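You operate a simulated robot arm through the tools that you are given. There is no shell and no other tool. Be economical: measure what you need, move in short steps, check, and stop when the job is done.

Carry out the task below with a simulated two-armed robot. There is one attempt and no reset: what you move stays moved.

## Task
Shut the blue catch, set the loaded pegs' drag by the tape card and the empty pegs' drag to 1.

The check looks at the end state, three seconds after you hand in, the way a careful person would. Anything else that was tipped, shoved, dropped, spilled or broken makes it a failure.

## Robot
Two 6-joint arms with fingered hands on one trunk, hanging from a carriage that runs on a gantry, over the field with the corners [1320, 639], [-980, 641], [-981, -639], [1319, -641] (x, y) and turns from -260 to 427 degrees about z. Base frame: it is fixed where the carriage stands at the start and does not move with it; the origin is on the floor, on the carriage's upright axis, x ahead of it, y to its left, z up. Lengths are in mm, angles in degrees, forces in N, time in s.
The left shoulder is at the start at [40, 152, 1531], the right one opposite. With the tool pointing down near the work surface each hand reaches from about 100 to 600 mm from the robot's upright axis, wherever it stands, measured 20 degrees to its own side. Places, roughly: blue catch [400, 400, 1200]; blue dial [300, 500, 1400]; blue peg [300, 500, 1100]; orange catch [-100, 400, 1200]; orange dial [-200, 500, 1400]; orange peg [-200, 500, 1100]; red catch [600, 400, 1200]; red dial [500, 500, 1400]; tape card [200, 500, 1300]; white catch [100, 400, 1200]; white dial [0, 500, 1400]. Payload 4 kg a hand.
The TCP of each hand is the grasp point between the finger pads, 30 mm short of the fingertips. In the tool frame z runs along the fingers and y along their closing line. Largest opening 104 mm; the body of the gripper starts 35 mm behind the TCP. The gripper is a hand of 5 fingers: y runs from the thumb to the fingers, the wrist lies at [-15, -104, -178] in the tool frame.
Orientation is that of the tool frame in the base frame, as [roll, pitch, yaw] about the fixed x, y, z axes, in that order (R = Rz(yaw) Ry(pitch) Rx(roll)). With the fingers straight down and the wrist toward the robot, the tool's x, y and z point along [0, 1, 0], [1, 0, 0] and [0, 0, -1] of the base frame.

## Interface
- The arms move only by the tool move_arm. It takes "left_targets", "right_targets" or both (then of equal length, played together; a hand with none holds still); each is a list of rows, each a list of 6 numbers: the shift along the tool's x, y, z in mm, then the turn, a rotation vector about the tool's x, y, z in degrees. In form: [[dx, dy, dz, ax, ay, az], ...]. A call has 1 to 20 rows; each row is the pose to reach, as a shift and turn from the pose commanded when the call began, along the tool's axes at that moment. Rows are played at 5 a second. More than 50 mm and 8.6 degrees between two rows, and nothing of the call is played. Where a pose cannot be reached the arm comes as near as it can. A force on the tool above 40 N (or 10 N above the force at the start of the call, whichever is more), or a blocked arm, ends the call early, and 0.2 s more pass. In this call time passes only in rows, and 0.2 s behind the last. It gives the time, the measured TCP pose, the force on the tool (base axes), the opening and the grip force at its end, in the units of the frame above (readings bear some noise), with the torque about the TCP (base axes, N m) and any sound that the robot's microphone picked up.
- Cameras (640 x 400 px; columns grow to the right, rows downward): "scene" is now at [200.7, 57.4, 1816.7]; the picture's right is [0.87, -0.50, 0.00], its down [-0.40, -0.69, -0.61] and it looks along [0.30, 0.53, -0.79] (base axes); focal length 214 px, centre (320, 200). "left" rides on the left gripper at [-60, -83, -120] in its tool frame; the picture's right is [-0.79, -0.29, 0.54], its down [0.56, -0.71, 0.44] and it looks along [0.26, 0.65, 0.72] (tool axes); focal length 234 px, centre (320, 200). "right" rides on the right gripper at [60, -83, -120] in its tool frame; the picture's right is [-0.79, 0.29, -0.54], its down [-0.56, -0.71, 0.44] and it looks along [-0.26, 0.65, 0.72] (tool axes); focal length 234 px, centre (320, 200). There is no depth. A picture from a camera that has moved, and an enlarged one, comes with that camera's place and axes in the base frame and with its lens. The place of the scene camera against the robot may be out by one fixed shift of up to 12 mm in any direction.
- snapshot(camera): a new picture of that camera. No time passes.
- slide_trunk(by): slides the trunk up (or, below 0, down) by that many mm; the arms and the scene camera ride with it, the base frame stays. It gives what a move gives, with no picture.
- base_move(legs): drives the robot by 1 to 6 legs, each [ahead, left, turn to the left] in mm, mm and degrees, along the robot's own axes; the way and the turn of a leg run together, so that a leg with both is an arc; at most 1500 mm and 180 degrees a leg. The arms and the cameras ride along, it lands a little off, and it stops where it bumps. It keeps to its track: a leg is cut to what the track allows. It gives what a move gives.
- finger_targets(index, middle, ring, little, thumb_bend, thumb_turn, hand): sets how far each is bent, from 0 (flat) to 1 (curled in); at 0.3 the hand is open as for a grip, at 0.7 the pads meet at the TCP. One left out holds its place. A second passes; each finger stops where it meets its share of the squeeze, and holds until it gets a number again. It is the only way to open and close the hand. It gives what a move gives, with no picture; readings hold the bend of each and the force on index, middle, ring, little, thumb and palm. thumb_turn goes from beside the hand (0) to across from the fingers (1), as for a grip.
- turn_head(pan, tilt): turns the head with the scene camera to pan (to the left, within 86 degrees either way) and tilt (down, from -29 to 69), counted from straight ahead of the robot. It gives what a move gives.
- close_up(camera, box): a new picture of the part [left, top, right, bottom] of that camera's present view, enlarged. No time passes.
- close_job(): hands the job in; it is judged then, once.

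Go step by step. Nothing tells you exact positions but the pictures and the camera data: compare them with the known pose of the tool, close in by small moves and look again before you grip or let go. The budget is 120 turns and 92 pictures, counting those below and the enlarged ones. Unless the task says otherwise, let go and move clear before handing in, and close with one line.

The tools are called after ">>>" as a command line: name --argument value ..., lists and objects as JSON in quotes. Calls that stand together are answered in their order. move_arm: Moves the arms, as the interface text tells. Its arguments: {"type":"object","properties":{"left_targets":{"type":"array","items":{"type":"array","items":{"type":"number"}}},"right_targets":{"type":"array","items":{"type":"array","items":{"type":"number"}}}},"required":[]} The other tools are called the same way: slide_trunk (by) slides the trunk up or down; finger_targets (index, middle, ring, little, thumb_bend, thumb_turn, hand) moves the fingers one by one; base_move (legs) drives the base; turn_head (pan, tilt) turns the head that bears the scene camera; snapshot (camera) takes a picture; close_up (camera, box) takes an enlarged picture of a part of a camera's view; close_job () hands the job in.

At the start:

```text
time_s: 0.0
left_position: [236.2, 298.6, 1589.3]
left_ee_rot: [180.0, -0.1, 90.0]
left_ft_force: [-0.7, 0.1, -0.5]
left_torque: [0.0, 0.02, 0.0]
left_opening: 103.7
left_grip_force: 0.0
left_shape: jaw
left_bend: [0.3, 0.3, 0.3, 0.3, 0.3, 0.97]
left_finger forces: [0.0, 0.0, 0.0, 0.0, 0.1, 0.0]
right_position: [622.2, 36.1, 1586.6]
right_ee_rot: [179.9, 0.0, 90.0]
right_ft_force: [0.7, 0.1, -0.1]
right_torque: [0.01, 0.01, 0.02]
right_opening: 103.7
right_grip_force: 0.1
right_shape: jaw
right_bend: [0.3, 0.3, 0.3, 0.3, 0.3, 0.97]
right_finger forces: [0.0, 0.1, 0.0, 0.1, 0.0, 0.0]
trunk travel left (down, up): [-704.0, 96.0]
robot x, y, heading: [2.1, -1.3, 0.1]
head pan, tilt: [60.1, 52.6]
```

scene: 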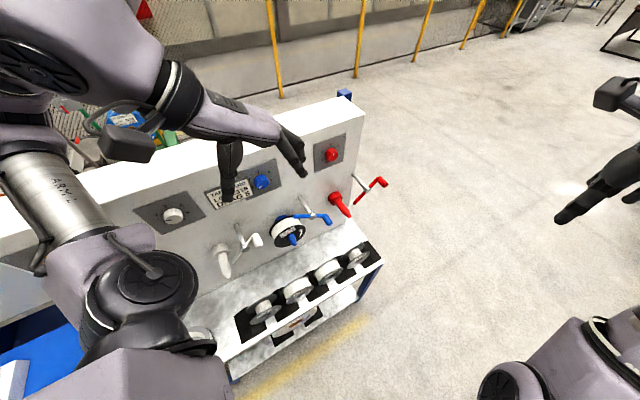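
right: 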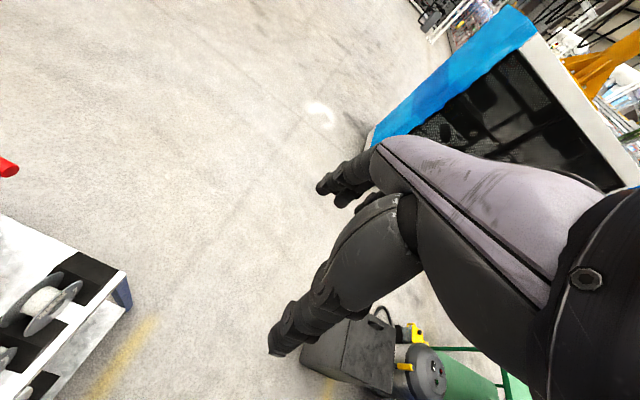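
left: 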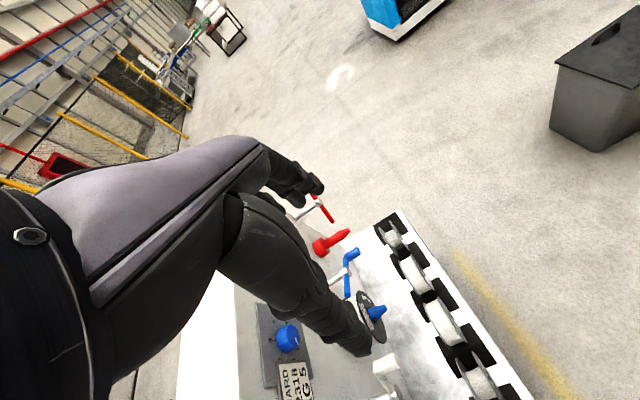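

I see a panel facing the robot with dials, catches and pegs; the blue peg carries a reel, and the left arm hides part of it. I'll zoom in first.

>>> close_up --camera "scene" --box '[120, 80, 400, 280]'

>>> close_up --camera "left" --box '[220, 160, 480, 400]'

```text
2.00 times, centred on (260, 180) of scene
camera zoom: at [200.7, 57.4, 1816.7], right [0.87, -0.5, 0.0], down [-0.4, -0.69, -0.61], along [0.3, 0.53, -0.79], focal length 429 px, centre (440, 240)
```

zoom: 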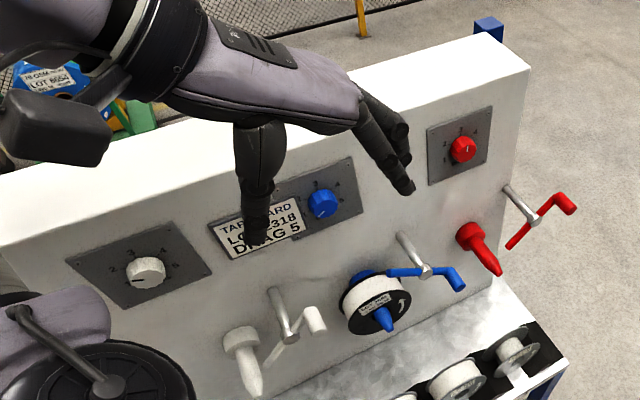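

```text
1.67 times, centred on (350, 280) of left
camera zoom: at [151.5, 238.7, 1710.4], right [-0.29, -0.79, -0.54], down [-0.71, 0.56, -0.44], along [0.65, 0.26, -0.72], focal length 390 px, centre (270, 67)
```

zoom: 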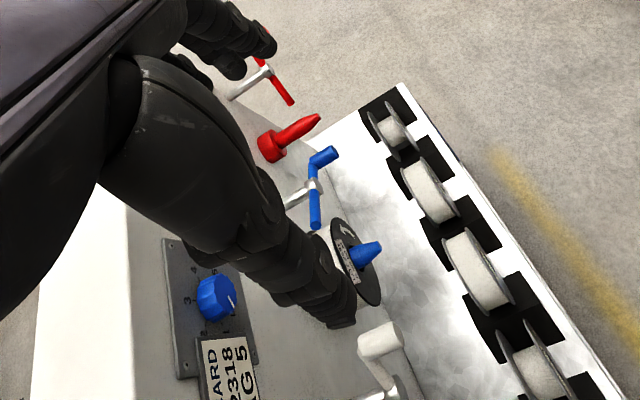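

The card reads DRAG 5, and the arm hides much of the panel. I'll back away from the panel and turn to face it for a full view.

>>> base_move --legs '[[0, -350, 0], [0, 0, 90]]'

>>> turn_head --pan 0 --tilt 35

>>> snapshot --camera "scene"

```text
time_s: 6.1
left_position: [-301.2, -109.3, 1589.5]
left_ee_rot: [-180.0, 0.0, -179.3]
left_ft_force: [-0.4, -0.9, 0.9]
left_torque: [-0.01, 0.03, 0.01]
left_opening: 103.4
left_grip_force: 0.1
left_shape: jaw
left_bend: [0.3, 0.3, 0.3, 0.3, 0.3, 0.97]
left_finger forces: [0.0, 0.0, 0.0, 0.1, 0.1, 0.1]
right_position: [-42.9, 282.5, 1586.4]
right_ee_rot: [180.0, 0.0, -179.3]
right_ft_force: [-0.2, -0.5, -0.6]
right_torque: [0.0, 0.02, 0.0]
right_opening: 103.5
right_grip_force: 0.0
right_shape: jaw
right_bend: [0.3, 0.3, 0.3, 0.3, 0.3, 0.97]
right_finger forces: [0.1, 0.1, 0.0, 0.0, 0.1, 0.1]
trunk travel left (down, up): [-704.0, 96.0]
robot x, y, heading: [2.3, -342.5, 90.6]
head pan, tilt: [60.1, 52.6]
```

```text
time_s: 7.4
left_position: [-301.8, -109.1, 1590.1]
left_ee_rot: [180.0, 0.0, -179.3]
left_ft_force: [-0.4, 0.2, -0.4]
left_torque: [0.02, -0.03, 0.01]
left_opening: 104.0
left_grip_force: 0.1
left_shape: jaw
left_bend: [0.3, 0.3, 0.3, 0.3, 0.3, 0.97]
left_finger forces: [0.1, 0.1, 0.0, 0.0, 0.0, 0.0]
right_position: [-44.2, 281.0, 1588.1]
right_ee_rot: [179.9, 0.0, -179.2]
right_ft_force: [1.0, -0.4, 0.5]
right_torque: [-0.01, -0.02, 0.0]
right_opening: 103.5
right_grip_force: 0.1
right_shape: jaw
right_bend: [0.3, 0.3, 0.3, 0.3, 0.3, 0.97]
right_finger forces: [0.0, 0.1, 0.0, 0.0, 0.1, 0.0]
trunk travel left (down, up): [-704.0, 96.0]
robot x, y, heading: [-3.0, -338.8, 90.9]
head pan, tilt: [0.0, 35.0]
```

```text
86 pictures are left
camera scene: at [0.3, -100.2, 1841.8], right [1.0, 0.01, 0.0], down [0.01, -0.57, -0.82], along [-0.01, 0.82, -0.57], focal length 214 px, centre (320, 200)
```

scene: 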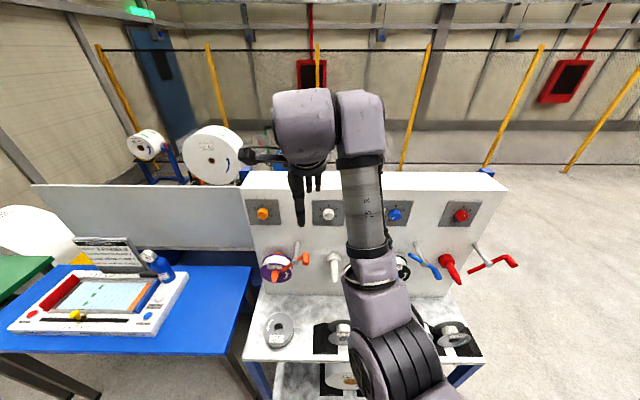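

The orange peg is also loaded. The right arm blocks the view, so I'll fold it back and drive a little right for a cleaner look.

>>> move_arm --right_targets '[[0, -50, 0, 0, 0, 0], [-40, -80, 0, 0, 0, 0], [-70, -110, 0, 0, 0, 0], [-100, -150, 0, 0, 0, 0], [-130, -190, 0, 0, 0, 0], [-160, -230, 0, 0, 0, 0], [-190, -260, 0, 0, 0, 0], [-220, -290, 0, 0, 0, 0], [-250, -320, 0, 0, 0, 0], [-280, -340, 0, 0, 0, 0]]'

>>> base_move --legs '[[0, -150, 0]]'

>>> snapshot --camera "scene"

```text
time_s: 9.6
left_position: [-303.2, -109.4, 1590.2]
left_ee_rot: [180.0, 0.0, -179.2]
left_ft_force: [0.3, -0.5, 0.0]
left_torque: [-0.02, 0.03, 0.02]
left_opening: 103.2
left_grip_force: 0.1
left_shape: jaw
left_bend: [0.3, 0.3, 0.3, 0.3, 0.3, 0.97]
left_finger forces: [0.1, 0.0, 0.0, 0.0, 0.0, 0.1]
right_position: [-36.3, 283.3, 1580.9]
right_ee_rot: [180.0, 0.0, -179.4]
right_ft_force: [0.9, -1.1, 0.7]
right_torque: [0.02, -0.02, 0.03]
right_opening: 103.8
right_grip_force: 0.1
right_shape: jaw
right_bend: [0.3, 0.3, 0.3, 0.3, 0.3, 0.97]
right_finger forces: [0.0, 0.2, 0.0, 0.1, 0.0, 0.0]
right hand out of reach, approached as far as the arm can: row 1, 2, 3, 4, 5, 6, 7, 8, 9, 10
trunk travel left (down, up): [-704.0, 96.0]
robot x, y, heading: [-0.0, -341.3, 90.8]
head pan, tilt: [0.0, 35.0]
```

```text
time_s: 11.0
left_position: [-150.7, -108.3, 1589.9]
left_ee_rot: [-180.0, 0.0, -179.1]
left_ft_force: [-0.9, -1.0, -0.1]
left_torque: [0.01, 0.04, -0.05]
left_opening: 103.6
left_grip_force: 0.1
left_shape: jaw
left_bend: [0.3, 0.3, 0.3, 0.3, 0.3, 0.97]
left_finger forces: [0.0, 0.1, 0.1, 0.0, 0.1, 0.0]
right_position: [114.4, 285.8, 1580.9]
right_ee_rot: [179.9, 0.0, -179.2]
right_ft_force: [0.8, 0.7, 0.5]
right_torque: [-0.01, -0.01, 0.01]
right_opening: 103.6
right_grip_force: 0.2
right_shape: jaw
right_bend: [0.3, 0.3, 0.3, 0.3, 0.3, 0.97]
right_finger forces: [0.0, 0.1, 0.1, 0.1, 0.0, 0.1]
trunk travel left (down, up): [-704.0, 96.0]
robot x, y, heading: [149.5, -344.0, 90.8]
head pan, tilt: [0.0, 35.0]
```

```text
85 pictures are left
camera scene: at [151.3, -98.0, 1841.8], right [1.0, 0.02, 0.0], down [0.01, -0.57, -0.82], along [-0.01, 0.82, -0.57], focal length 214 px, centre (320, 200)
```

scene: 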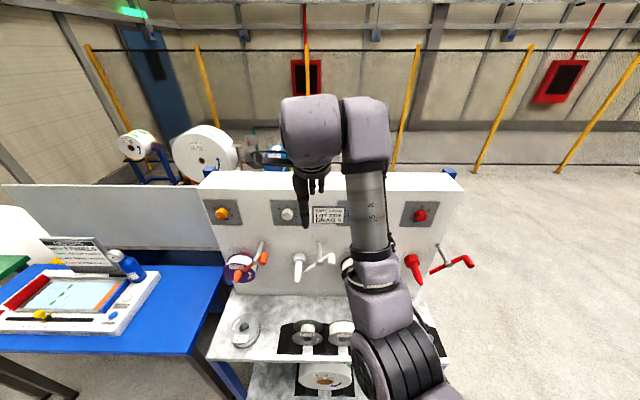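

The right arm is at its stretch limit up high. I'll bring it lower and back.

>>> move_arm --right_targets '[[0, -20, 40, 0, 0, 0], [0, -50, 80, 0, 0, 0], [0, -80, 110, 0, 0, 0], [-20, -110, 140, 0, 0, 0], [-50, -140, 160, 0, 0, 0], [-80, -170, 180, 0, 0, 0], [-110, -200, 200, 0, 0, 0], [-140, -230, 210, 0, 0, 0], [-170, -250, 220, 0, 0, 0], [-200, -260, 230, 0, 0, 0]]'

>>> snapshot --camera "scene"

```text
time_s: 13.2
left_position: [-150.0, -107.1, 1590.1]
left_ee_rot: [-180.0, 0.1, -179.1]
left_ft_force: [-0.2, 0.6, 0.1]
left_torque: [0.01, 0.0, -0.01]
left_opening: 103.7
left_grip_force: 0.2
left_shape: jaw
left_bend: [0.3, 0.3, 0.3, 0.3, 0.3, 0.97]
left_finger forces: [0.0, 0.0, 0.0, 0.1, 0.0, 0.0]
right_position: [271.6, 155.2, 1292.8]
right_ee_rot: [-178.4, -5.4, 164.6]
right_ft_force: [-0.2, 0.3, -0.3]
right_torque: [0.02, 0.01, 0.0]
right_opening: 103.7
right_grip_force: 0.0
right_shape: jaw
right_bend: [0.3, 0.3, 0.3, 0.3, 0.3, 0.97]
right_finger forces: [0.0, 0.1, 0.0, 0.0, 0.0, 0.1]
right hand out of reach, approached as far as the arm can: row 1, 2, 3, 4, 5, 6, 7, 8, 9, 10
trunk travel left (down, up): [-704.0, 96.0]
robot x, y, heading: [150.9, -340.4, 91.1]
head pan, tilt: [0.0, 35.0]
```

```text
84 pictures are left
camera scene: at [151.2, -98.1, 1841.8], right [1.0, 0.02, 0.0], down [0.01, -0.57, -0.82], along [-0.01, 0.82, -0.57], focal length 214 px, centre (320, 200)
```

scene: 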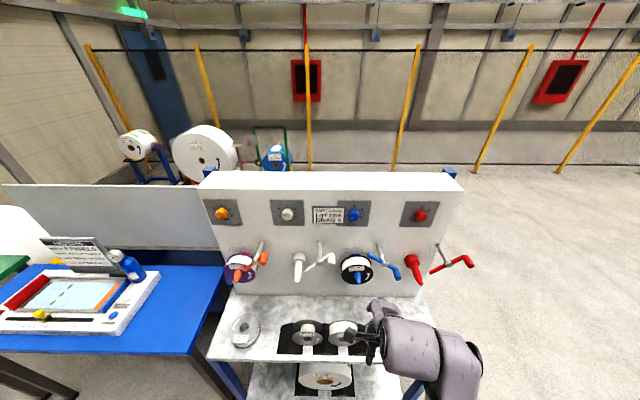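

Now the whole panel is in view: four stations. I'll enlarge each part.

>>> close_up --camera "scene" --box '[195, 190, 325, 290]'

>>> close_up --camera "scene" --box '[310, 190, 480, 290]'

```text
4.00 times, centred on (260, 240) of scene
camera zoom: at [151.2, -98.1, 1841.8], right [1.0, 0.02, 0.0], down [0.01, -0.57, -0.82], along [-0.01, 0.82, -0.57], focal length 858 px, centre (560, 40)
```

zoom: 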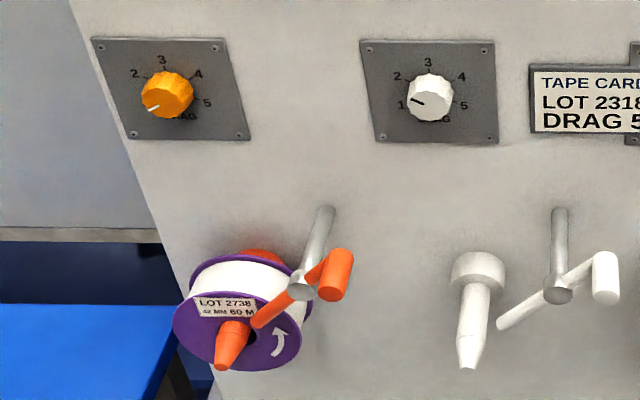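

```text
3.76 times, centred on (395, 240) of scene
camera zoom: at [151.2, -98.1, 1841.8], right [1.0, 0.02, 0.0], down [0.01, -0.57, -0.82], along [-0.01, 0.82, -0.57], focal length 807 px, centre (38, 49)
```

zoom: 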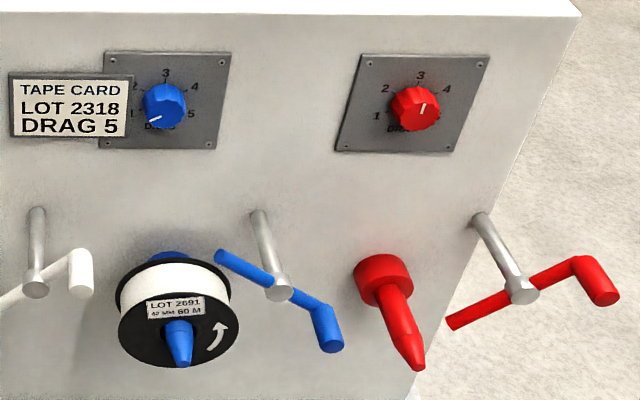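

Reading so far: orange and blue are loaded and look set near 1, so both need 5. White looks near 2 and red near 3, and both need 1. The blue catch must swing so its tail points at the peg, like the other three. First I'll turn the right hand's fingers forward as a test.

>>> move_arm --right_targets '[[0, 0, -10, -4, 0, -8], [0, 0, -20, -12, 0, -8], [0, -10, -30, -20, 0, -8], [0, -20, -40, -28, 0, -8], [0, -30, -50, -36, 0, -8], [0, -40, -60, -44, 0, -8], [0, -50, -70, -52, 0, -8], [0, -60, -80, -60, 0, -8], [0, -60, -90, -68, 0, -8], [0, -60, -90, -76, 0, -8], [0, -60, -90, -83, 0, -8], [0, -60, -90, -90, 0, -8]]'

>>> snapshot --camera "scene"

>>> snapshot --camera "right"

```text
refused: row 1 steps farther than a row can; nothing moved
```

```text
81 pictures are left
camera scene: at [151.2, -98.1, 1841.8], right [1.0, 0.02, 0.0], down [0.01, -0.57, -0.82], along [-0.01, 0.82, -0.57], focal length 214 px, centre (320, 200)
```

scene: 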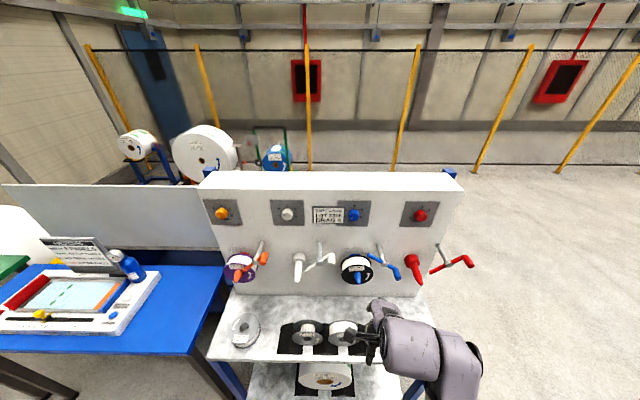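

```text
80 pictures are left
camera right: at [203.6, 89.8, 1421.1], right [0.89, 0.07, 0.46], down [0.31, -0.83, -0.47], along [0.35, 0.55, -0.76], focal length 234 px, centre (320, 200)
```

right: 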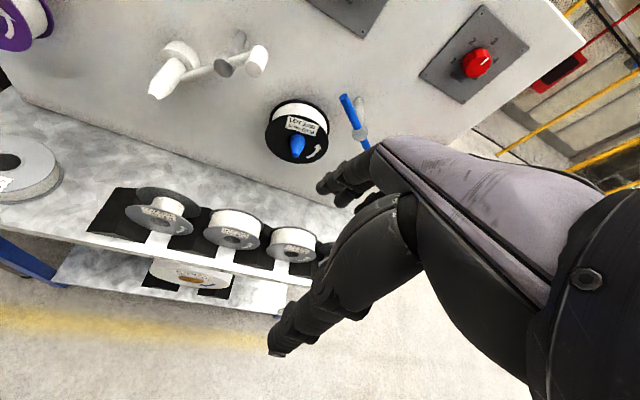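

The first row stepped just too far; I'll retry with smaller turns.

>>> move_arm --right_targets '[[0, 0, -10, -4, 0, -5], [0, 0, -20, -10, 0, -8], [0, -10, -30, -18, 0, -8], [0, -20, -40, -26, 0, -8], [0, -30, -50, -34, 0, -8], [0, -40, -60, -42, 0, -8], [0, -50, -70, -50, 0, -8], [0, -60, -80, -58, 0, -8], [0, -60, -90, -66, 0, -8], [0, -60, -90, -74, 0, -8], [0, -60, -90, -82, 0, -8], [0, -60, -90, -90, 0, -8]]'

>>> snapshot --camera "scene"

```text
time_s: 15.9
left_position: [-150.4, -108.4, 1589.3]
left_ee_rot: [-179.9, 0.1, -179.0]
left_ft_force: [0.4, 1.0, 0.5]
left_torque: [0.01, 0.03, 0.03]
left_opening: 104.0
left_grip_force: 0.0
left_shape: jaw
left_bend: [0.3, 0.3, 0.3, 0.3, 0.3, 0.97]
left_finger forces: [0.0, 0.1, 0.0, 0.0, 0.0, 0.0]
right_position: [267.4, 73.8, 1353.1]
right_ee_rot: [90.3, 9.6, 175.1]
right_ft_force: [0.0, -0.5, -0.4]
right_torque: [-0.06, -0.01, -0.01]
right_opening: 104.0
right_grip_force: 0.1
right_shape: jaw
right_bend: [0.3, 0.3, 0.3, 0.3, 0.3, 0.97]
right_finger forces: [0.0, 0.0, 0.0, 0.1, 0.0, 0.0]
right hand out of reach, approached as far as the arm can: row 1, 2, 3, 4, 5, 6, 7, 8, 9, 10, 11
trunk travel left (down, up): [-704.0, 96.0]
robot x, y, heading: [154.6, -335.5, 91.0]
head pan, tilt: [0.0, 35.0]
stopped in row 12 (right hand): the arm was blocked; the commanded pose is now the measured one
```

```text
79 pictures are left
camera scene: at [151.4, -98.0, 1841.8], right [1.0, 0.02, 0.0], down [0.01, -0.57, -0.82], along [-0.01, 0.82, -0.57], focal length 214 px, centre (320, 200)
```

scene: 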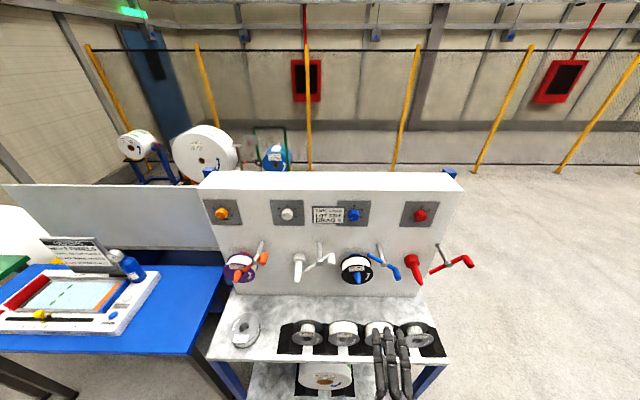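

The hand is now pointing forward. I work out the blue catch pivot at about (370, 393, 1231), with the handle near (416, 375, 1204); shut needs the handle near (408, ·, 1269). I'll drive closer and look down at the arm.

>>> base_move --legs '[[0, -150, 0], [140, 0, 0]]'

>>> turn_head --pan -10 --tilt 50

>>> snapshot --camera "scene"

>>> snapshot --camera "right"

```text
time_s: 18.2
left_position: [-1.3, 37.6, 1590.3]
left_ee_rot: [-180.0, 0.0, -179.4]
left_ft_force: [0.4, -0.5, -0.5]
left_torque: [0.0, -0.02, -0.01]
left_opening: 103.9
left_grip_force: 0.0
left_shape: jaw
left_bend: [0.3, 0.3, 0.3, 0.3, 0.3, 0.97]
left_finger forces: [0.0, 0.0, 0.0, 0.0, 0.0, 0.1]
right_position: [417.3, 217.2, 1353.7]
right_ee_rot: [90.3, 9.7, 174.9]
right_ft_force: [-0.3, 0.1, 0.2]
right_torque: [-0.01, 0.0, 0.03]
right_opening: 103.9
right_grip_force: 0.1
right_shape: jaw
right_bend: [0.3, 0.3, 0.3, 0.3, 0.3, 0.97]
right_finger forces: [0.0, 0.0, 0.1, 0.0, 0.0, 0.0]
trunk travel left (down, up): [-704.0, 96.0]
robot x, y, heading: [302.3, -194.4, 90.7]
head pan, tilt: [0.0, 35.0]
```

```text
time_s: 19.0
left_position: [-1.4, 36.8, 1590.3]
left_ee_rot: [-180.0, 0.0, -179.5]
left_ft_force: [-0.2, -0.1, 0.9]
left_torque: [0.0, 0.0, 0.01]
left_opening: 103.9
left_grip_force: 0.0
left_shape: jaw
left_bend: [0.3, 0.3, 0.3, 0.3, 0.3, 0.97]
left_finger forces: [0.0, 0.0, 0.0, 0.1, 0.0, 0.0]
right_position: [417.3, 216.5, 1353.0]
right_ee_rot: [90.3, 9.6, 174.7]
right_ft_force: [-0.4, -0.1, -0.4]
right_torque: [-0.03, 0.0, -0.02]
right_opening: 103.8
right_grip_force: 0.0
right_shape: jaw
right_bend: [0.3, 0.3, 0.3, 0.3, 0.3, 0.97]
right_finger forces: [0.0, 0.0, 0.0, 0.0, 0.0, 0.0]
trunk travel left (down, up): [-704.0, 96.0]
robot x, y, heading: [297.4, -194.5, 90.9]
head pan, tilt: [-10.0, 50.0]
```

```text
78 pictures are left
camera scene: at [314.7, 33.4, 1820.2], right [0.99, -0.16, 0.0], down [-0.12, -0.76, -0.64], along [0.1, 0.63, -0.77], focal length 214 px, centre (320, 200)
```

scene: 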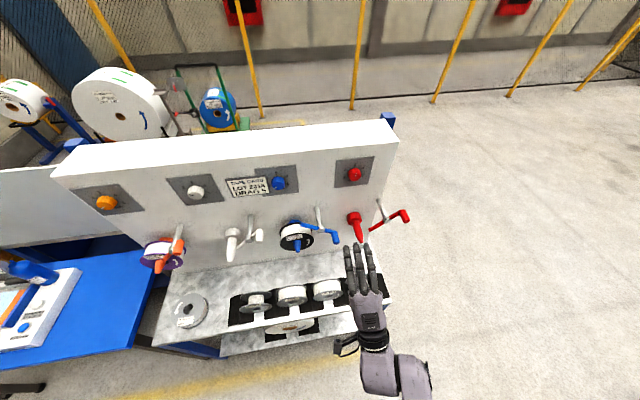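

```text
77 pictures are left
camera right: at [362.1, 101.1, 1262.1], right [0.68, -0.6, 0.42], down [0.71, 0.37, -0.6], along [0.21, 0.71, 0.68], focal length 234 px, centre (320, 200)
```

right: 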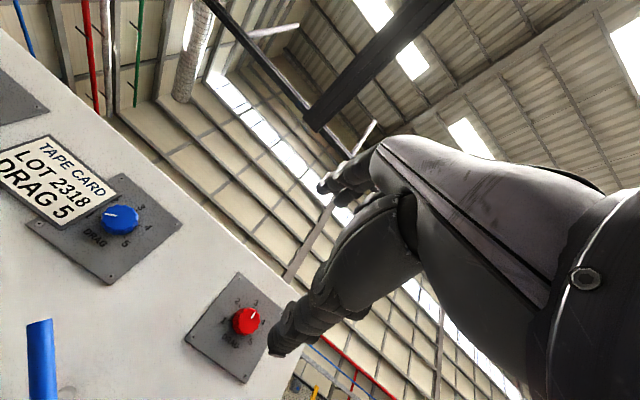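

The wrist camera shows the dials clearly. I'll test the wrist's turning range in free air, as the dials need it.

>>> move_arm --right_targets '[[0, 0, 0, 0, 0, 8], [0, 0, 0, 0, 0, 16], [0, 0, 0, 0, 0, 24], [0, 0, 0, 0, 0, 32], [0, 0, 0, 0, 0, 40], [0, 0, 0, 0, 0, 48], [0, 0, 0, 0, 0, 56], [0, 0, 0, 0, 0, 64], [0, 0, 0, 0, 0, 72], [0, 0, 0, 0, 0, 80], [0, 0, 0, 0, 0, 88], [0, 0, 0, 0, 0, 96], [0, 0, 0, 0, 0, 104]]'

```text
time_s: 19.8
left_position: [-0.5, 37.9, 1589.8]
left_ee_rot: [-180.0, -0.1, -179.5]
left_ft_force: [-0.1, -0.1, 0.3]
left_torque: [0.01, 0.02, -0.02]
left_opening: 104.2
left_grip_force: 0.0
left_shape: jaw
left_bend: [0.3, 0.3, 0.3, 0.3, 0.3, 0.97]
left_finger forces: [0.1, 0.0, 0.1, 0.1, 0.0, 0.0]
right_position: [415.0, 211.0, 1343.1]
right_ee_rot: [89.0, -4.1, 179.9]
right_ft_force: [0.6, 0.1, -0.2]
right_torque: [0.0, 0.03, 0.0]
right_opening: 103.8
right_grip_force: 0.1
right_shape: jaw
right_bend: [0.3, 0.3, 0.3, 0.3, 0.3, 0.97]
right_finger forces: [0.0, 0.1, 0.0, 0.0, 0.0, 0.1]
right hand out of reach, approached as far as the arm can: row 4
trunk travel left (down, up): [-704.0, 96.0]
robot x, y, heading: [300.9, -197.1, 90.7]
head pan, tilt: [-10.0, 50.0]
stopped in row 4 (right hand): the arm was blocked; the commanded pose is now the measured one
```

The turn stops at about level in one direction. I'll try the other way.

>>> move_arm --right_targets '[[0, 0, 0, 0, 0, -8], [0, 0, 0, 0, 0, -16], [0, 0, 0, 0, 0, -24], [0, 0, 0, 0, 0, -32], [0, 0, 0, 0, 0, -40], [0, 0, 0, 0, 0, -48], [0, 0, 0, 0, 0, -56], [0, 0, 0, 0, 0, -64], [0, 0, 0, 0, 0, -72], [0, 0, 0, 0, 0, -80], [0, 0, 0, 0, 0, -88], [0, 0, 0, 0, 0, -96], [0, 0, 0, 0, 0, -104], [0, 0, 0, 0, 0, -112], [0, 0, 0, 0, 0, -120], [0, 0, 0, 0, 0, -128], [0, 0, 0, 0, 0, -136], [0, 0, 0, 0, 0, -144], [0, 0, 0, 0, 0, -152], [0, 0, 0, 0, 0, -160]]'

>>> snapshot --camera "scene"

```text
time_s: 22.5
left_position: [-0.9, 36.2, 1590.4]
left_ee_rot: [180.0, -0.1, -179.4]
left_ft_force: [0.2, 0.0, -0.6]
left_torque: [-0.02, 0.01, 0.02]
left_opening: 104.0
left_grip_force: 0.2
left_shape: jaw
left_bend: [0.3, 0.3, 0.3, 0.3, 0.3, 0.97]
left_finger forces: [0.1, 0.0, 0.1, 0.0, 0.1, 0.0]
right_position: [428.9, 248.5, 1288.6]
right_ee_rot: [-89.6, 77.8, 2.9]
right_ft_force: [0.7, -0.2, -0.6]
right_torque: [-0.01, 0.02, 0.01]
right_opening: 104.1
right_grip_force: 0.0
right_shape: jaw
right_bend: [0.3, 0.3, 0.3, 0.3, 0.3, 0.97]
right_finger forces: [0.1, 0.0, 0.1, 0.0, 0.0, 0.1]
right hand out of reach, approached as far as the arm can: row 6, 7, 8, 9, 10, 11, 12, 13
trunk travel left (down, up): [-704.0, 96.0]
robot x, y, heading: [303.3, -196.5, 90.7]
head pan, tilt: [-10.0, 50.0]
stopped in row 13 (right hand): the arm was blocked; the commanded pose is now the measured one
```

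```text
76 pictures are left
camera scene: at [314.8, 33.3, 1820.0], right [0.99, -0.16, 0.0], down [-0.12, -0.76, -0.64], along [0.1, 0.63, -0.77], focal length 214 px, centre (320, 200)
```

scene: 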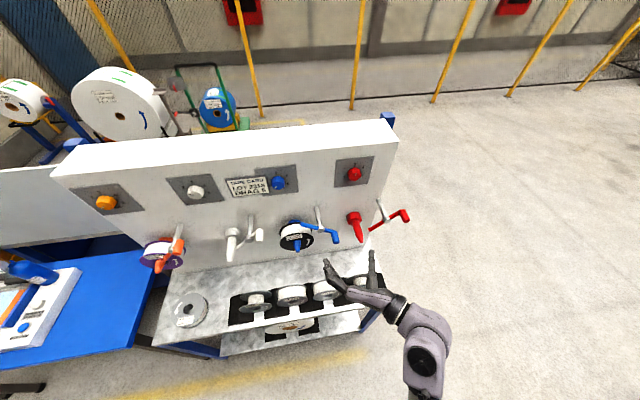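

The turn range is about 100° that way, enough for stroke-wise turning. In this pose the fingers stack vertically, which is good for pushing the catch up. I'll close the hand to a compact shape and check.

>>> finger_targets --hand "right" --index 0.6 --middle 0.6 --ring 0.6 --little 0.6 --thumb_bend 0.6

>>> close_up --camera "scene" --box '[260, 200, 460, 325]'

>>> snapshot --camera "right"

```text
time_s: 23.5
left_position: [-1.3, 36.3, 1590.1]
left_ee_rot: [-180.0, 0.0, -179.4]
left_ft_force: [0.1, -0.6, 0.3]
left_torque: [-0.01, 0.02, 0.0]
left_opening: 103.6
left_grip_force: 0.1
left_shape: jaw
left_bend: [0.3, 0.3, 0.3, 0.3, 0.3, 0.97]
left_finger forces: [0.0, 0.1, 0.0, 0.0, 0.0, 0.0]
right_position: [428.2, 247.2, 1287.8]
right_ee_rot: [-90.1, 77.9, 2.4]
right_ft_force: [0.2, 0.3, -0.6]
right_torque: [0.0, -0.05, 0.01]
right_opening: 27.0
right_grip_force: 0.0
right_shape: fingers
right_bend: [0.6, 0.6, 0.6, 0.6, 0.6, 0.97]
right_finger forces: [0.0, 0.0, 0.1, 0.0, 0.0, 0.0]
trunk travel left (down, up): [-704.0, 96.0]
robot x, y, heading: [299.9, -198.6, 90.6]
head pan, tilt: [-10.0, 50.0]
```

```text
3.20 times, centred on (360, 262) of scene
camera zoom: at [314.8, 33.4, 1820.1], right [0.99, -0.16, 0.0], down [-0.12, -0.76, -0.64], along [0.1, 0.63, -0.77], focal length 686 px, centre (192, 0)
```

zoom: 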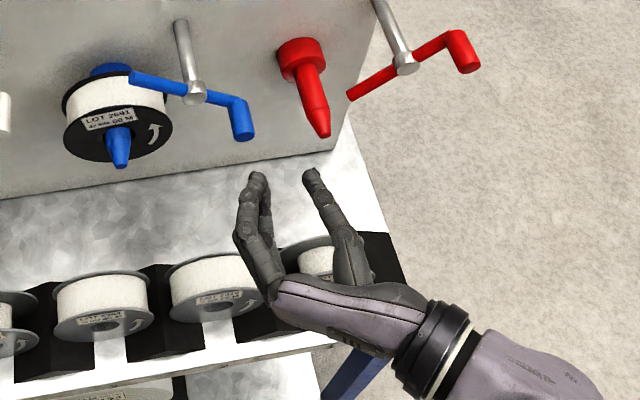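

```text
74 pictures are left
camera right: at [528.3, 131.9, 1246.6], right [-0.42, -0.56, 0.71], down [0.55, 0.46, 0.69], along [-0.72, 0.69, 0.12], focal length 234 px, centre (320, 200)
```

right: 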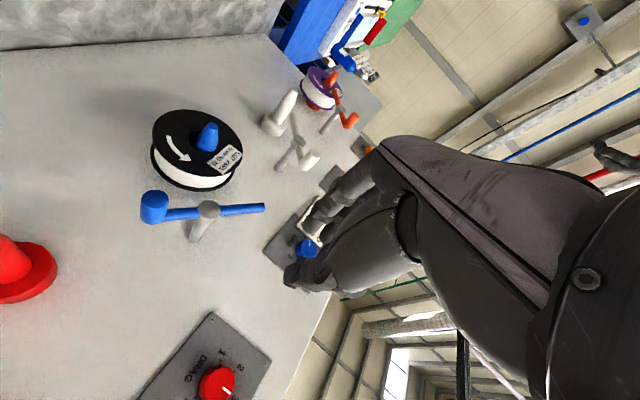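

The compact hand looks fine, and clearances are good: the table spools sit near z 933, well below. I'll lower the trunk so the finger stack is beneath the blue handle's height, still in front of it.

>>> slide_trunk --by -155

>>> base_move --legs '[[70, 0, 0]]'

>>> close_up --camera "scene" --box '[240, 180, 480, 330]'

>>> snapshot --camera "right"

```text
time_s: 25.3
left_position: [-1.0, 38.1, 1435.3]
left_ee_rot: [-179.9, 0.0, -179.3]
left_ft_force: [-0.5, 0.8, 0.7]
left_torque: [0.01, 0.05, 0.02]
left_opening: 103.7
left_grip_force: 0.0
left_shape: jaw
left_bend: [0.3, 0.3, 0.3, 0.3, 0.3, 0.97]
left_finger forces: [0.0, 0.0, 0.0, 0.0, 0.1, 0.0]
right_position: [427.6, 247.7, 1132.0]
right_ee_rot: [-90.2, 77.9, 2.3]
right_ft_force: [0.4, -0.4, 0.5]
right_torque: [-0.02, 0.01, 0.01]
right_opening: 26.9
right_grip_force: 0.1
right_shape: fingers
right_bend: [0.6, 0.6, 0.6, 0.6, 0.6, 0.97]
right_finger forces: [0.1, 0.0, 0.1, 0.1, 0.1, 0.1]
trunk travel left (down, up): [-549.0, 251.0]
robot x, y, heading: [299.1, -195.2, 90.7]
head pan, tilt: [-10.0, 50.0]
```

```text
time_s: 26.3
left_position: [-1.3, 105.9, 1435.6]
left_ee_rot: [179.9, 0.0, -179.3]
left_ft_force: [-0.2, 0.0, 0.7]
left_torque: [-0.03, -0.01, -0.03]
left_opening: 103.7
left_grip_force: 0.0
left_shape: jaw
left_bend: [0.3, 0.3, 0.3, 0.3, 0.3, 0.97]
left_finger forces: [0.0, 0.0, 0.1, 0.1, 0.0, 0.0]
right_position: [428.5, 316.0, 1132.7]
right_ee_rot: [-89.4, 77.9, 3.0]
right_ft_force: [-0.6, 0.4, 0.3]
right_torque: [-0.04, -0.03, 0.01]
right_opening: 26.9
right_grip_force: 0.0
right_shape: fingers
right_bend: [0.6, 0.6, 0.6, 0.6, 0.6, 0.97]
right_finger forces: [0.0, 0.0, 0.0, 0.0, 0.0, 0.1]
trunk travel left (down, up): [-549.0, 251.0]
robot x, y, heading: [297.1, -128.3, 90.6]
head pan, tilt: [-10.0, 50.0]
```

```text
2.67 times, centred on (360, 255) of scene
camera zoom: at [314.4, 102.3, 1665.2], right [0.99, -0.16, 0.0], down [-0.13, -0.76, -0.64], along [0.11, 0.63, -0.77], focal length 572 px, centre (213, 53)
```

zoom: 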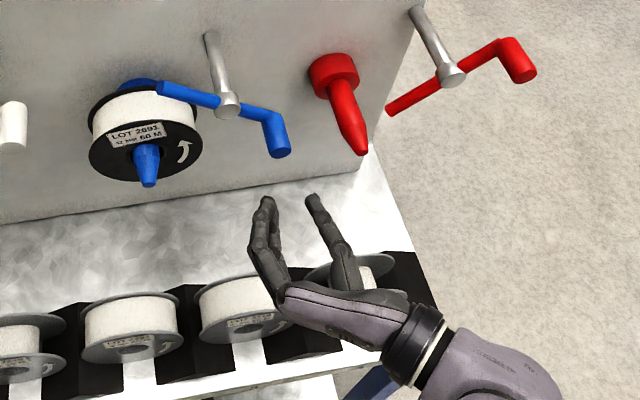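

```text
72 pictures are left
camera right: at [528.0, 201.0, 1091.9], right [-0.42, -0.56, 0.71], down [0.55, 0.46, 0.69], along [-0.72, 0.69, 0.12], focal length 234 px, centre (320, 200)
```

right: 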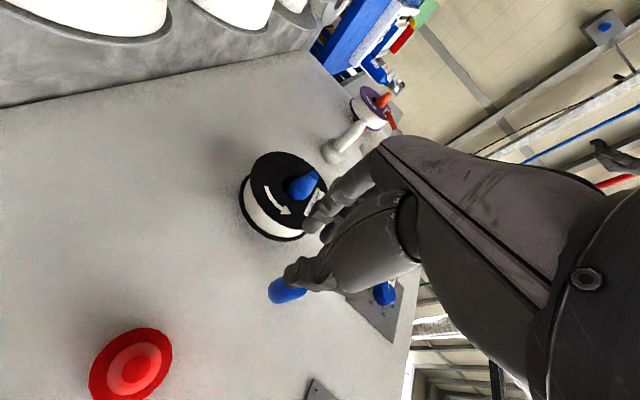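

Hand is just under and before the handle (tip about x 421, y 353). I'll advance about 48 mm in y and 14 mm in x so the fingers sit beneath it.

>>> move_arm --right_targets '[[2, -10, 20, 0, 0, 0], [3, -16, 47, 0, 0, 0]]'

>>> close_up --camera "scene" --box '[240, 180, 480, 330]'

```text
time_s: 26.9
left_position: [-0.8, 103.3, 1433.8]
left_ee_rot: [-179.8, -0.2, -179.4]
left_ft_force: [0.1, -0.4, -0.8]
left_torque: [-0.02, -0.01, 0.0]
left_opening: 103.8
left_grip_force: 0.0
left_shape: jaw
left_bend: [0.3, 0.3, 0.3, 0.3, 0.3, 0.97]
left_finger forces: [0.0, 0.0, 0.0, 0.0, 0.0, 0.0]
right_position: [441.2, 362.3, 1131.6]
right_ee_rot: [-90.0, 78.0, 2.4]
right_ft_force: [-3.1, -15.1, 4.1]
right_torque: [0.53, 0.06, 0.41]
right_opening: 26.6
right_grip_force: 7.2
right_shape: fingers
right_bend: [0.6, 0.6, 0.59, 0.6, 0.6, 0.97]
right_finger forces: [0.1, 0.1, 14.5, 0.0, 0.1, 0.1]
trunk travel left (down, up): [-549.0, 251.0]
robot x, y, heading: [301.1, -127.9, 90.4]
head pan, tilt: [-10.0, 50.0]
```

```text
2.67 times, centred on (360, 255) of scene
camera zoom: at [314.1, 100.3, 1664.6], right [0.99, -0.16, 0.0], down [-0.13, -0.76, -0.64], along [0.1, 0.63, -0.77], focal length 572 px, centre (213, 53)
```

zoom: 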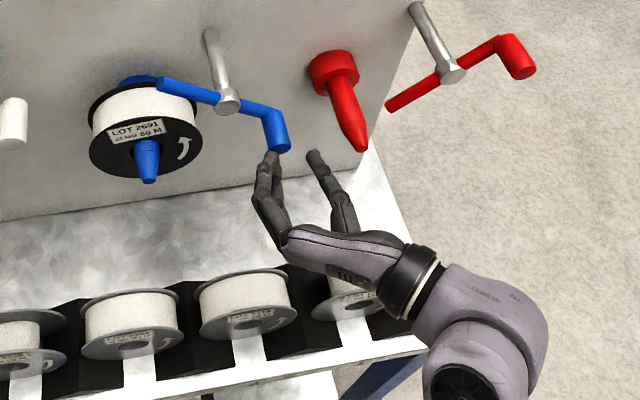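

The ring fingertip touched something with 15 N in y, so the handle is lower than I thought, or the finger row sits higher. I'll look from the wrist.

>>> snapshot --camera "right"

>>> close_up --camera "scene" --box '[300, 190, 380, 240]'

```text
70 pictures are left
camera right: at [542.1, 246.1, 1090.8], right [-0.42, -0.56, 0.71], down [0.55, 0.46, 0.69], along [-0.72, 0.69, 0.12], focal length 234 px, centre (320, 200)
```

right: 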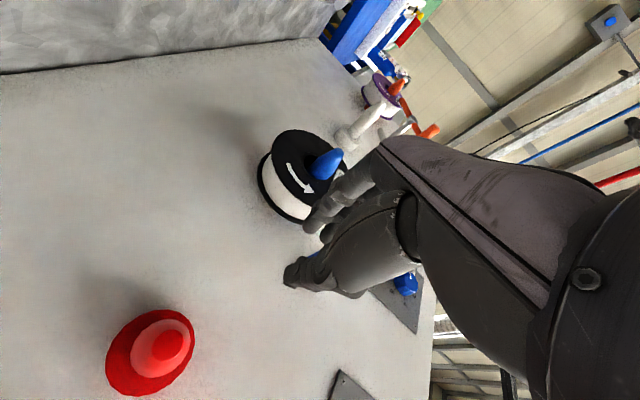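

```text
8.00 times, centred on (340, 215) of scene
camera zoom: at [314.1, 100.3, 1664.6], right [0.99, -0.16, 0.0], down [-0.13, -0.76, -0.64], along [0.1, 0.63, -0.77], focal length 1716 px, centre (160, 80)
```

zoom: 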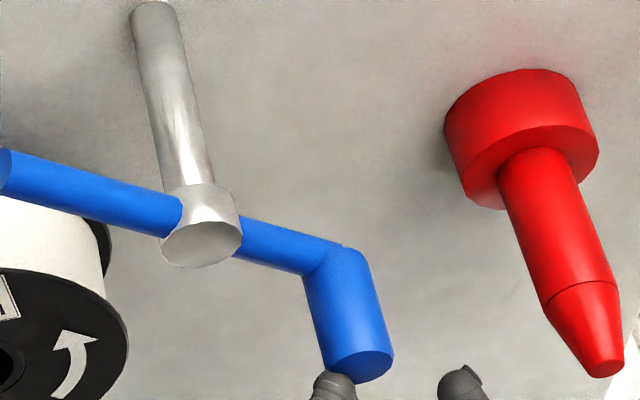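

The top fingertip pokes the handle's end face. I'll back off, lower by 40 mm, and come in again a little further right.

>>> move_arm --right_targets '[[0, 0, -20, 0, 0, 0], [40, -12, -20, 0, 0, 0], [42, -12, 16, 0, 0, 0]]'

>>> close_up --camera "scene" --box '[290, 180, 386, 240]'

```text
time_s: 27.7
left_position: [-1.6, 106.2, 1434.7]
left_ee_rot: [-180.0, 0.0, -179.4]
left_ft_force: [0.8, 0.3, -0.2]
left_torque: [0.02, 0.02, 0.02]
left_opening: 104.0
left_grip_force: 0.1
left_shape: jaw
left_bend: [0.3, 0.3, 0.3, 0.3, 0.3, 0.97]
left_finger forces: [0.0, 0.0, 0.0, 0.1, 0.0, 0.1]
right_position: [463.2, 383.0, 1093.8]
right_ee_rot: [-89.4, 77.9, 2.9]
right_ft_force: [0.4, 0.6, 0.2]
right_torque: [0.01, -0.02, 0.0]
right_opening: 26.9
right_grip_force: 0.0
right_shape: fingers
right_bend: [0.6, 0.6, 0.6, 0.6, 0.6, 0.97]
right_finger forces: [0.0, 0.0, 0.0, 0.0, 0.1, 0.0]
trunk travel left (down, up): [-549.0, 251.0]
robot x, y, heading: [301.7, -126.4, 90.7]
head pan, tilt: [-10.0, 50.0]
```

```text
6.67 times, centred on (338, 210) of scene
camera zoom: at [314.2, 102.4, 1665.2], right [0.99, -0.16, 0.0], down [-0.13, -0.76, -0.64], along [0.11, 0.63, -0.77], focal length 1430 px, centre (200, 133)
```

zoom: 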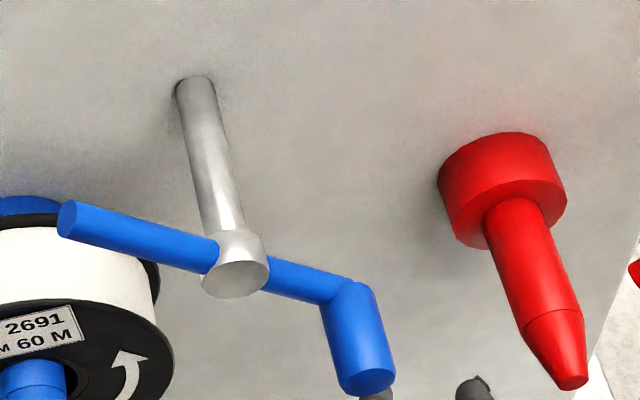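

The fingers now sit under the handle. I'll push up in small rows.

>>> move_arm --right_targets '[[-10, 0, 0, 0, 0, 0], [-20, 0, 0, 0, 0, 0], [-30, 0, 0, 0, 0, 0], [-40, 0, 0, 0, 0, 0], [-50, 0, 0, 0, 0, 0]]'

>>> close_up --camera "scene" --box '[280, 165, 392, 235]'

```text
time_s: 28.9
left_position: [-2.2, 106.0, 1434.6]
left_ee_rot: [-180.0, 0.0, -179.3]
left_ft_force: [0.7, 0.5, -0.4]
left_torque: [0.01, 0.02, 0.02]
left_opening: 103.9
left_grip_force: 0.1
left_shape: jaw
left_bend: [0.3, 0.3, 0.3, 0.3, 0.3, 0.97]
left_finger forces: [0.0, 0.0, 0.0, 0.1, 0.0, 0.0]
right_position: [454.4, 380.2, 1141.8]
right_ee_rot: [-89.3, 78.0, 3.2]
right_ft_force: [-0.5, -0.6, -1.2]
right_torque: [0.01, -0.03, 0.0]
right_opening: 26.9
right_grip_force: 0.0
right_shape: fingers
right_bend: [0.6, 0.6, 0.6, 0.6, 0.6, 0.97]
right_finger forces: [0.0, 0.0, 0.1, 0.8, 0.0, 0.0]
trunk travel left (down, up): [-549.0, 251.0]
robot x, y, heading: [299.1, -130.4, 90.8]
head pan, tilt: [-10.0, 50.0]
```

```text
5.71 times, centred on (336, 200) of scene
camera zoom: at [314.3, 102.0, 1665.1], right [0.99, -0.16, 0.0], down [-0.13, -0.76, -0.64], along [0.11, 0.63, -0.77], focal length 1226 px, centre (229, 200)
```

zoom: 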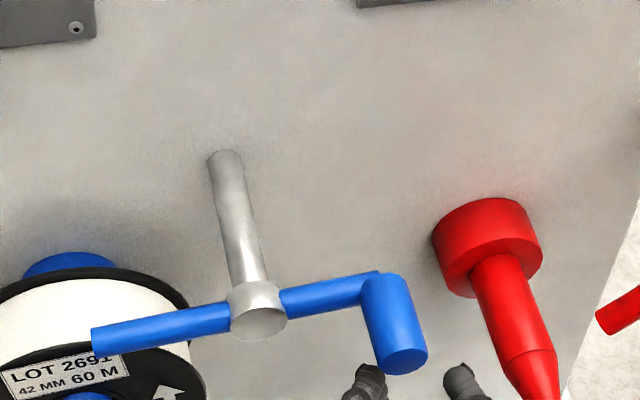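

It's turning. I'll continue up another 30 mm, drifting slightly left with the arc.

>>> move_arm --right_targets '[[-8, 1, 0, 0, 0, 0], [-16, 3, 0, 0, 0, 0], [-24, 5, 0, 0, 0, 0], [-30, 7, 0, 0, 0, 0]]'

>>> close_up --camera "scene" --box '[280, 165, 392, 235]'

```text
time_s: 29.9
left_position: [-1.5, 104.2, 1434.6]
left_ee_rot: [180.0, 0.0, -179.4]
left_ft_force: [-0.2, -0.1, -0.2]
left_torque: [-0.01, 0.03, 0.01]
left_opening: 104.0
left_grip_force: 0.0
left_shape: jaw
left_bend: [0.3, 0.3, 0.3, 0.3, 0.3, 0.97]
left_finger forces: [0.0, 0.1, 0.0, 0.0, 0.1, 0.1]
right_position: [438.4, 380.8, 1172.5]
right_ee_rot: [-89.4, 77.9, 3.0]
right_ft_force: [0.4, -0.6, 0.7]
right_torque: [-0.01, 0.02, -0.02]
right_opening: 27.0
right_grip_force: 0.0
right_shape: fingers
right_bend: [0.6, 0.6, 0.6, 0.6, 0.6, 0.97]
right_finger forces: [0.0, 0.0, 0.0, 0.1, 0.1, 0.0]
trunk travel left (down, up): [-549.0, 251.0]
robot x, y, heading: [298.7, -130.4, 90.6]
head pan, tilt: [-10.0, 50.0]
```

```text
5.71 times, centred on (336, 200) of scene
camera zoom: at [314.3, 102.1, 1665.1], right [0.99, -0.16, 0.0], down [-0.13, -0.76, -0.64], along [0.11, 0.63, -0.77], focal length 1226 px, centre (229, 200)
```

zoom: 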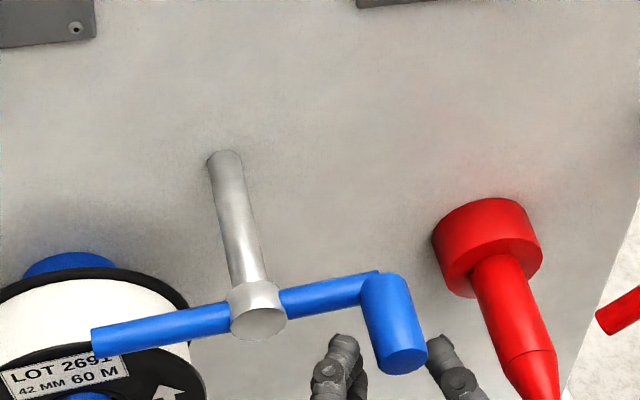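

The fingers slipped to the left of the handle. I'll drop down, shift 26 mm right, and push up again.

>>> move_arm --right_targets '[[20, 4, 0, 0, 0, 0], [39, 8, 0, 0, 0, 0], [44, -17, 0, 0, 0, 0], [24, -21, 0, 0, 0, 0], [12, -24, 0, 0, 0, 0], [2, -26, 0, 0, 0, 0], [-6, -24, 0, 0, 0, 0], [-14, -22, 0, 0, 0, 0]]'

>>> close_up --camera "scene" --box '[280, 165, 392, 235]'

```text
time_s: 31.7
left_position: [-0.6, 104.7, 1434.9]
left_ee_rot: [180.0, -0.1, -179.5]
left_ft_force: [0.5, 0.3, 0.4]
left_torque: [0.04, 0.02, -0.01]
left_opening: 103.9
left_grip_force: 0.0
left_shape: jaw
left_bend: [0.3, 0.3, 0.3, 0.3, 0.3, 0.97]
left_finger forces: [0.0, 0.1, 0.1, 0.0, 0.1, 0.0]
right_position: [458.9, 379.7, 1189.6]
right_ee_rot: [-90.2, 77.8, 2.1]
right_ft_force: [6.4, -3.9, -2.3]
right_torque: [0.13, 0.31, 0.02]
right_opening: 26.6
right_grip_force: 3.7
right_shape: fingers
right_bend: [0.6, 0.6, 0.6, 0.67, 0.6, 0.97]
right_finger forces: [0.0, 0.0, 0.1, 7.8, 0.0, 0.0]
trunk travel left (down, up): [-549.0, 251.0]
robot x, y, heading: [299.9, -127.2, 90.4]
head pan, tilt: [-10.0, 50.0]
```

```text
5.71 times, centred on (336, 200) of scene
camera zoom: at [315.0, 101.6, 1665.0], right [0.99, -0.16, 0.0], down [-0.13, -0.76, -0.64], along [0.11, 0.63, -0.77], focal length 1226 px, centre (229, 200)
```

zoom: 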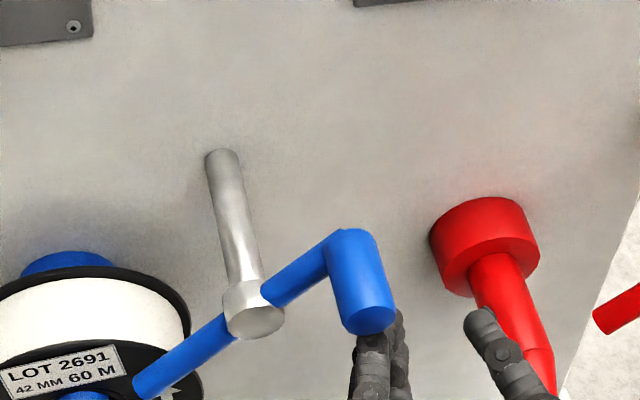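

Now the bar's tail lies over the reel, close to the angle of the others. I'll compare with the others in a wider view.

>>> close_up --camera "scene" --box '[160, 140, 416, 300]'

```text
2.50 times, centred on (288, 220) of scene
camera zoom: at [315.0, 101.6, 1665.0], right [0.99, -0.16, 0.0], down [-0.13, -0.76, -0.64], along [0.11, 0.63, -0.77], focal length 536 px, centre (400, 150)
```

zoom: 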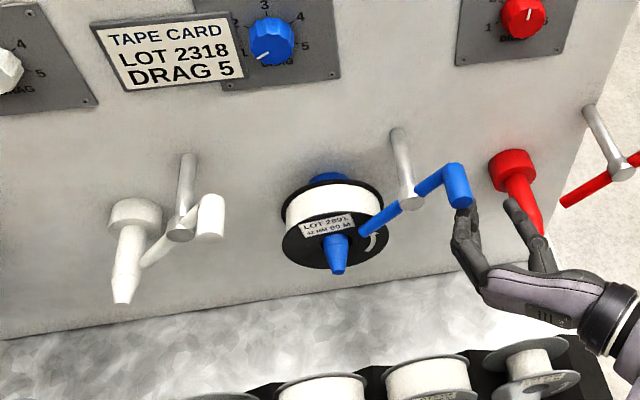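

The blue catch angle now matches white and red (about 46°). A small extra nudge will seat it against any stop.

>>> move_arm --right_targets '[[-4, 3, 0, 0, 0, 0], [-8, 6, 0, 0, 0, 0]]'

>>> close_up --camera "scene" --box '[160, 140, 416, 300]'

```text
time_s: 32.3
left_position: [-0.8, 106.2, 1433.0]
left_ee_rot: [-180.0, 0.0, -179.5]
left_ft_force: [0.5, -0.8, 0.3]
left_torque: [-0.01, -0.01, 0.0]
left_opening: 103.9
left_grip_force: 0.0
left_shape: jaw
left_bend: [0.3, 0.3, 0.3, 0.3, 0.3, 0.97]
left_finger forces: [0.0, 0.0, 0.0, 0.0, 0.1, 0.0]
right_position: [452.2, 379.1, 1193.9]
right_ee_rot: [-91.8, 77.5, 0.6]
right_ft_force: [15.4, -0.8, -19.9]
right_torque: [-0.16, -0.05, -0.21]
right_opening: 26.9
right_grip_force: 14.3
right_shape: fingers
right_bend: [0.6, 0.6, 0.63, 0.7, 0.6, 0.97]
right_finger forces: [0.0, 0.0, 18.6, 9.4, 0.0, 0.1]
trunk travel left (down, up): [-549.0, 251.0]
robot x, y, heading: [299.3, -127.3, 90.4]
head pan, tilt: [-10.0, 50.0]
```

```text
2.50 times, centred on (288, 220) of scene
camera zoom: at [315.5, 101.4, 1664.5], right [0.99, -0.16, 0.0], down [-0.12, -0.76, -0.64], along [0.11, 0.63, -0.77], focal length 536 px, centre (400, 150)
```

zoom: 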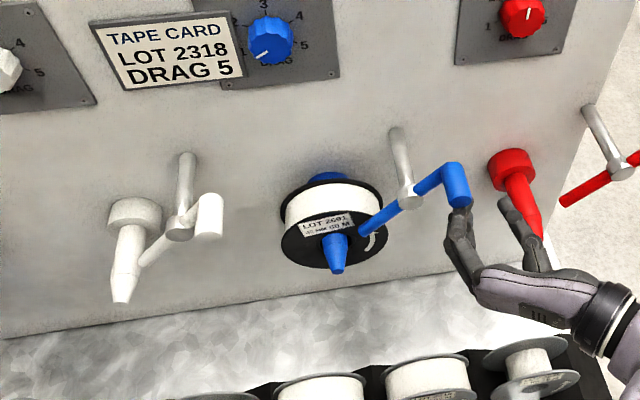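

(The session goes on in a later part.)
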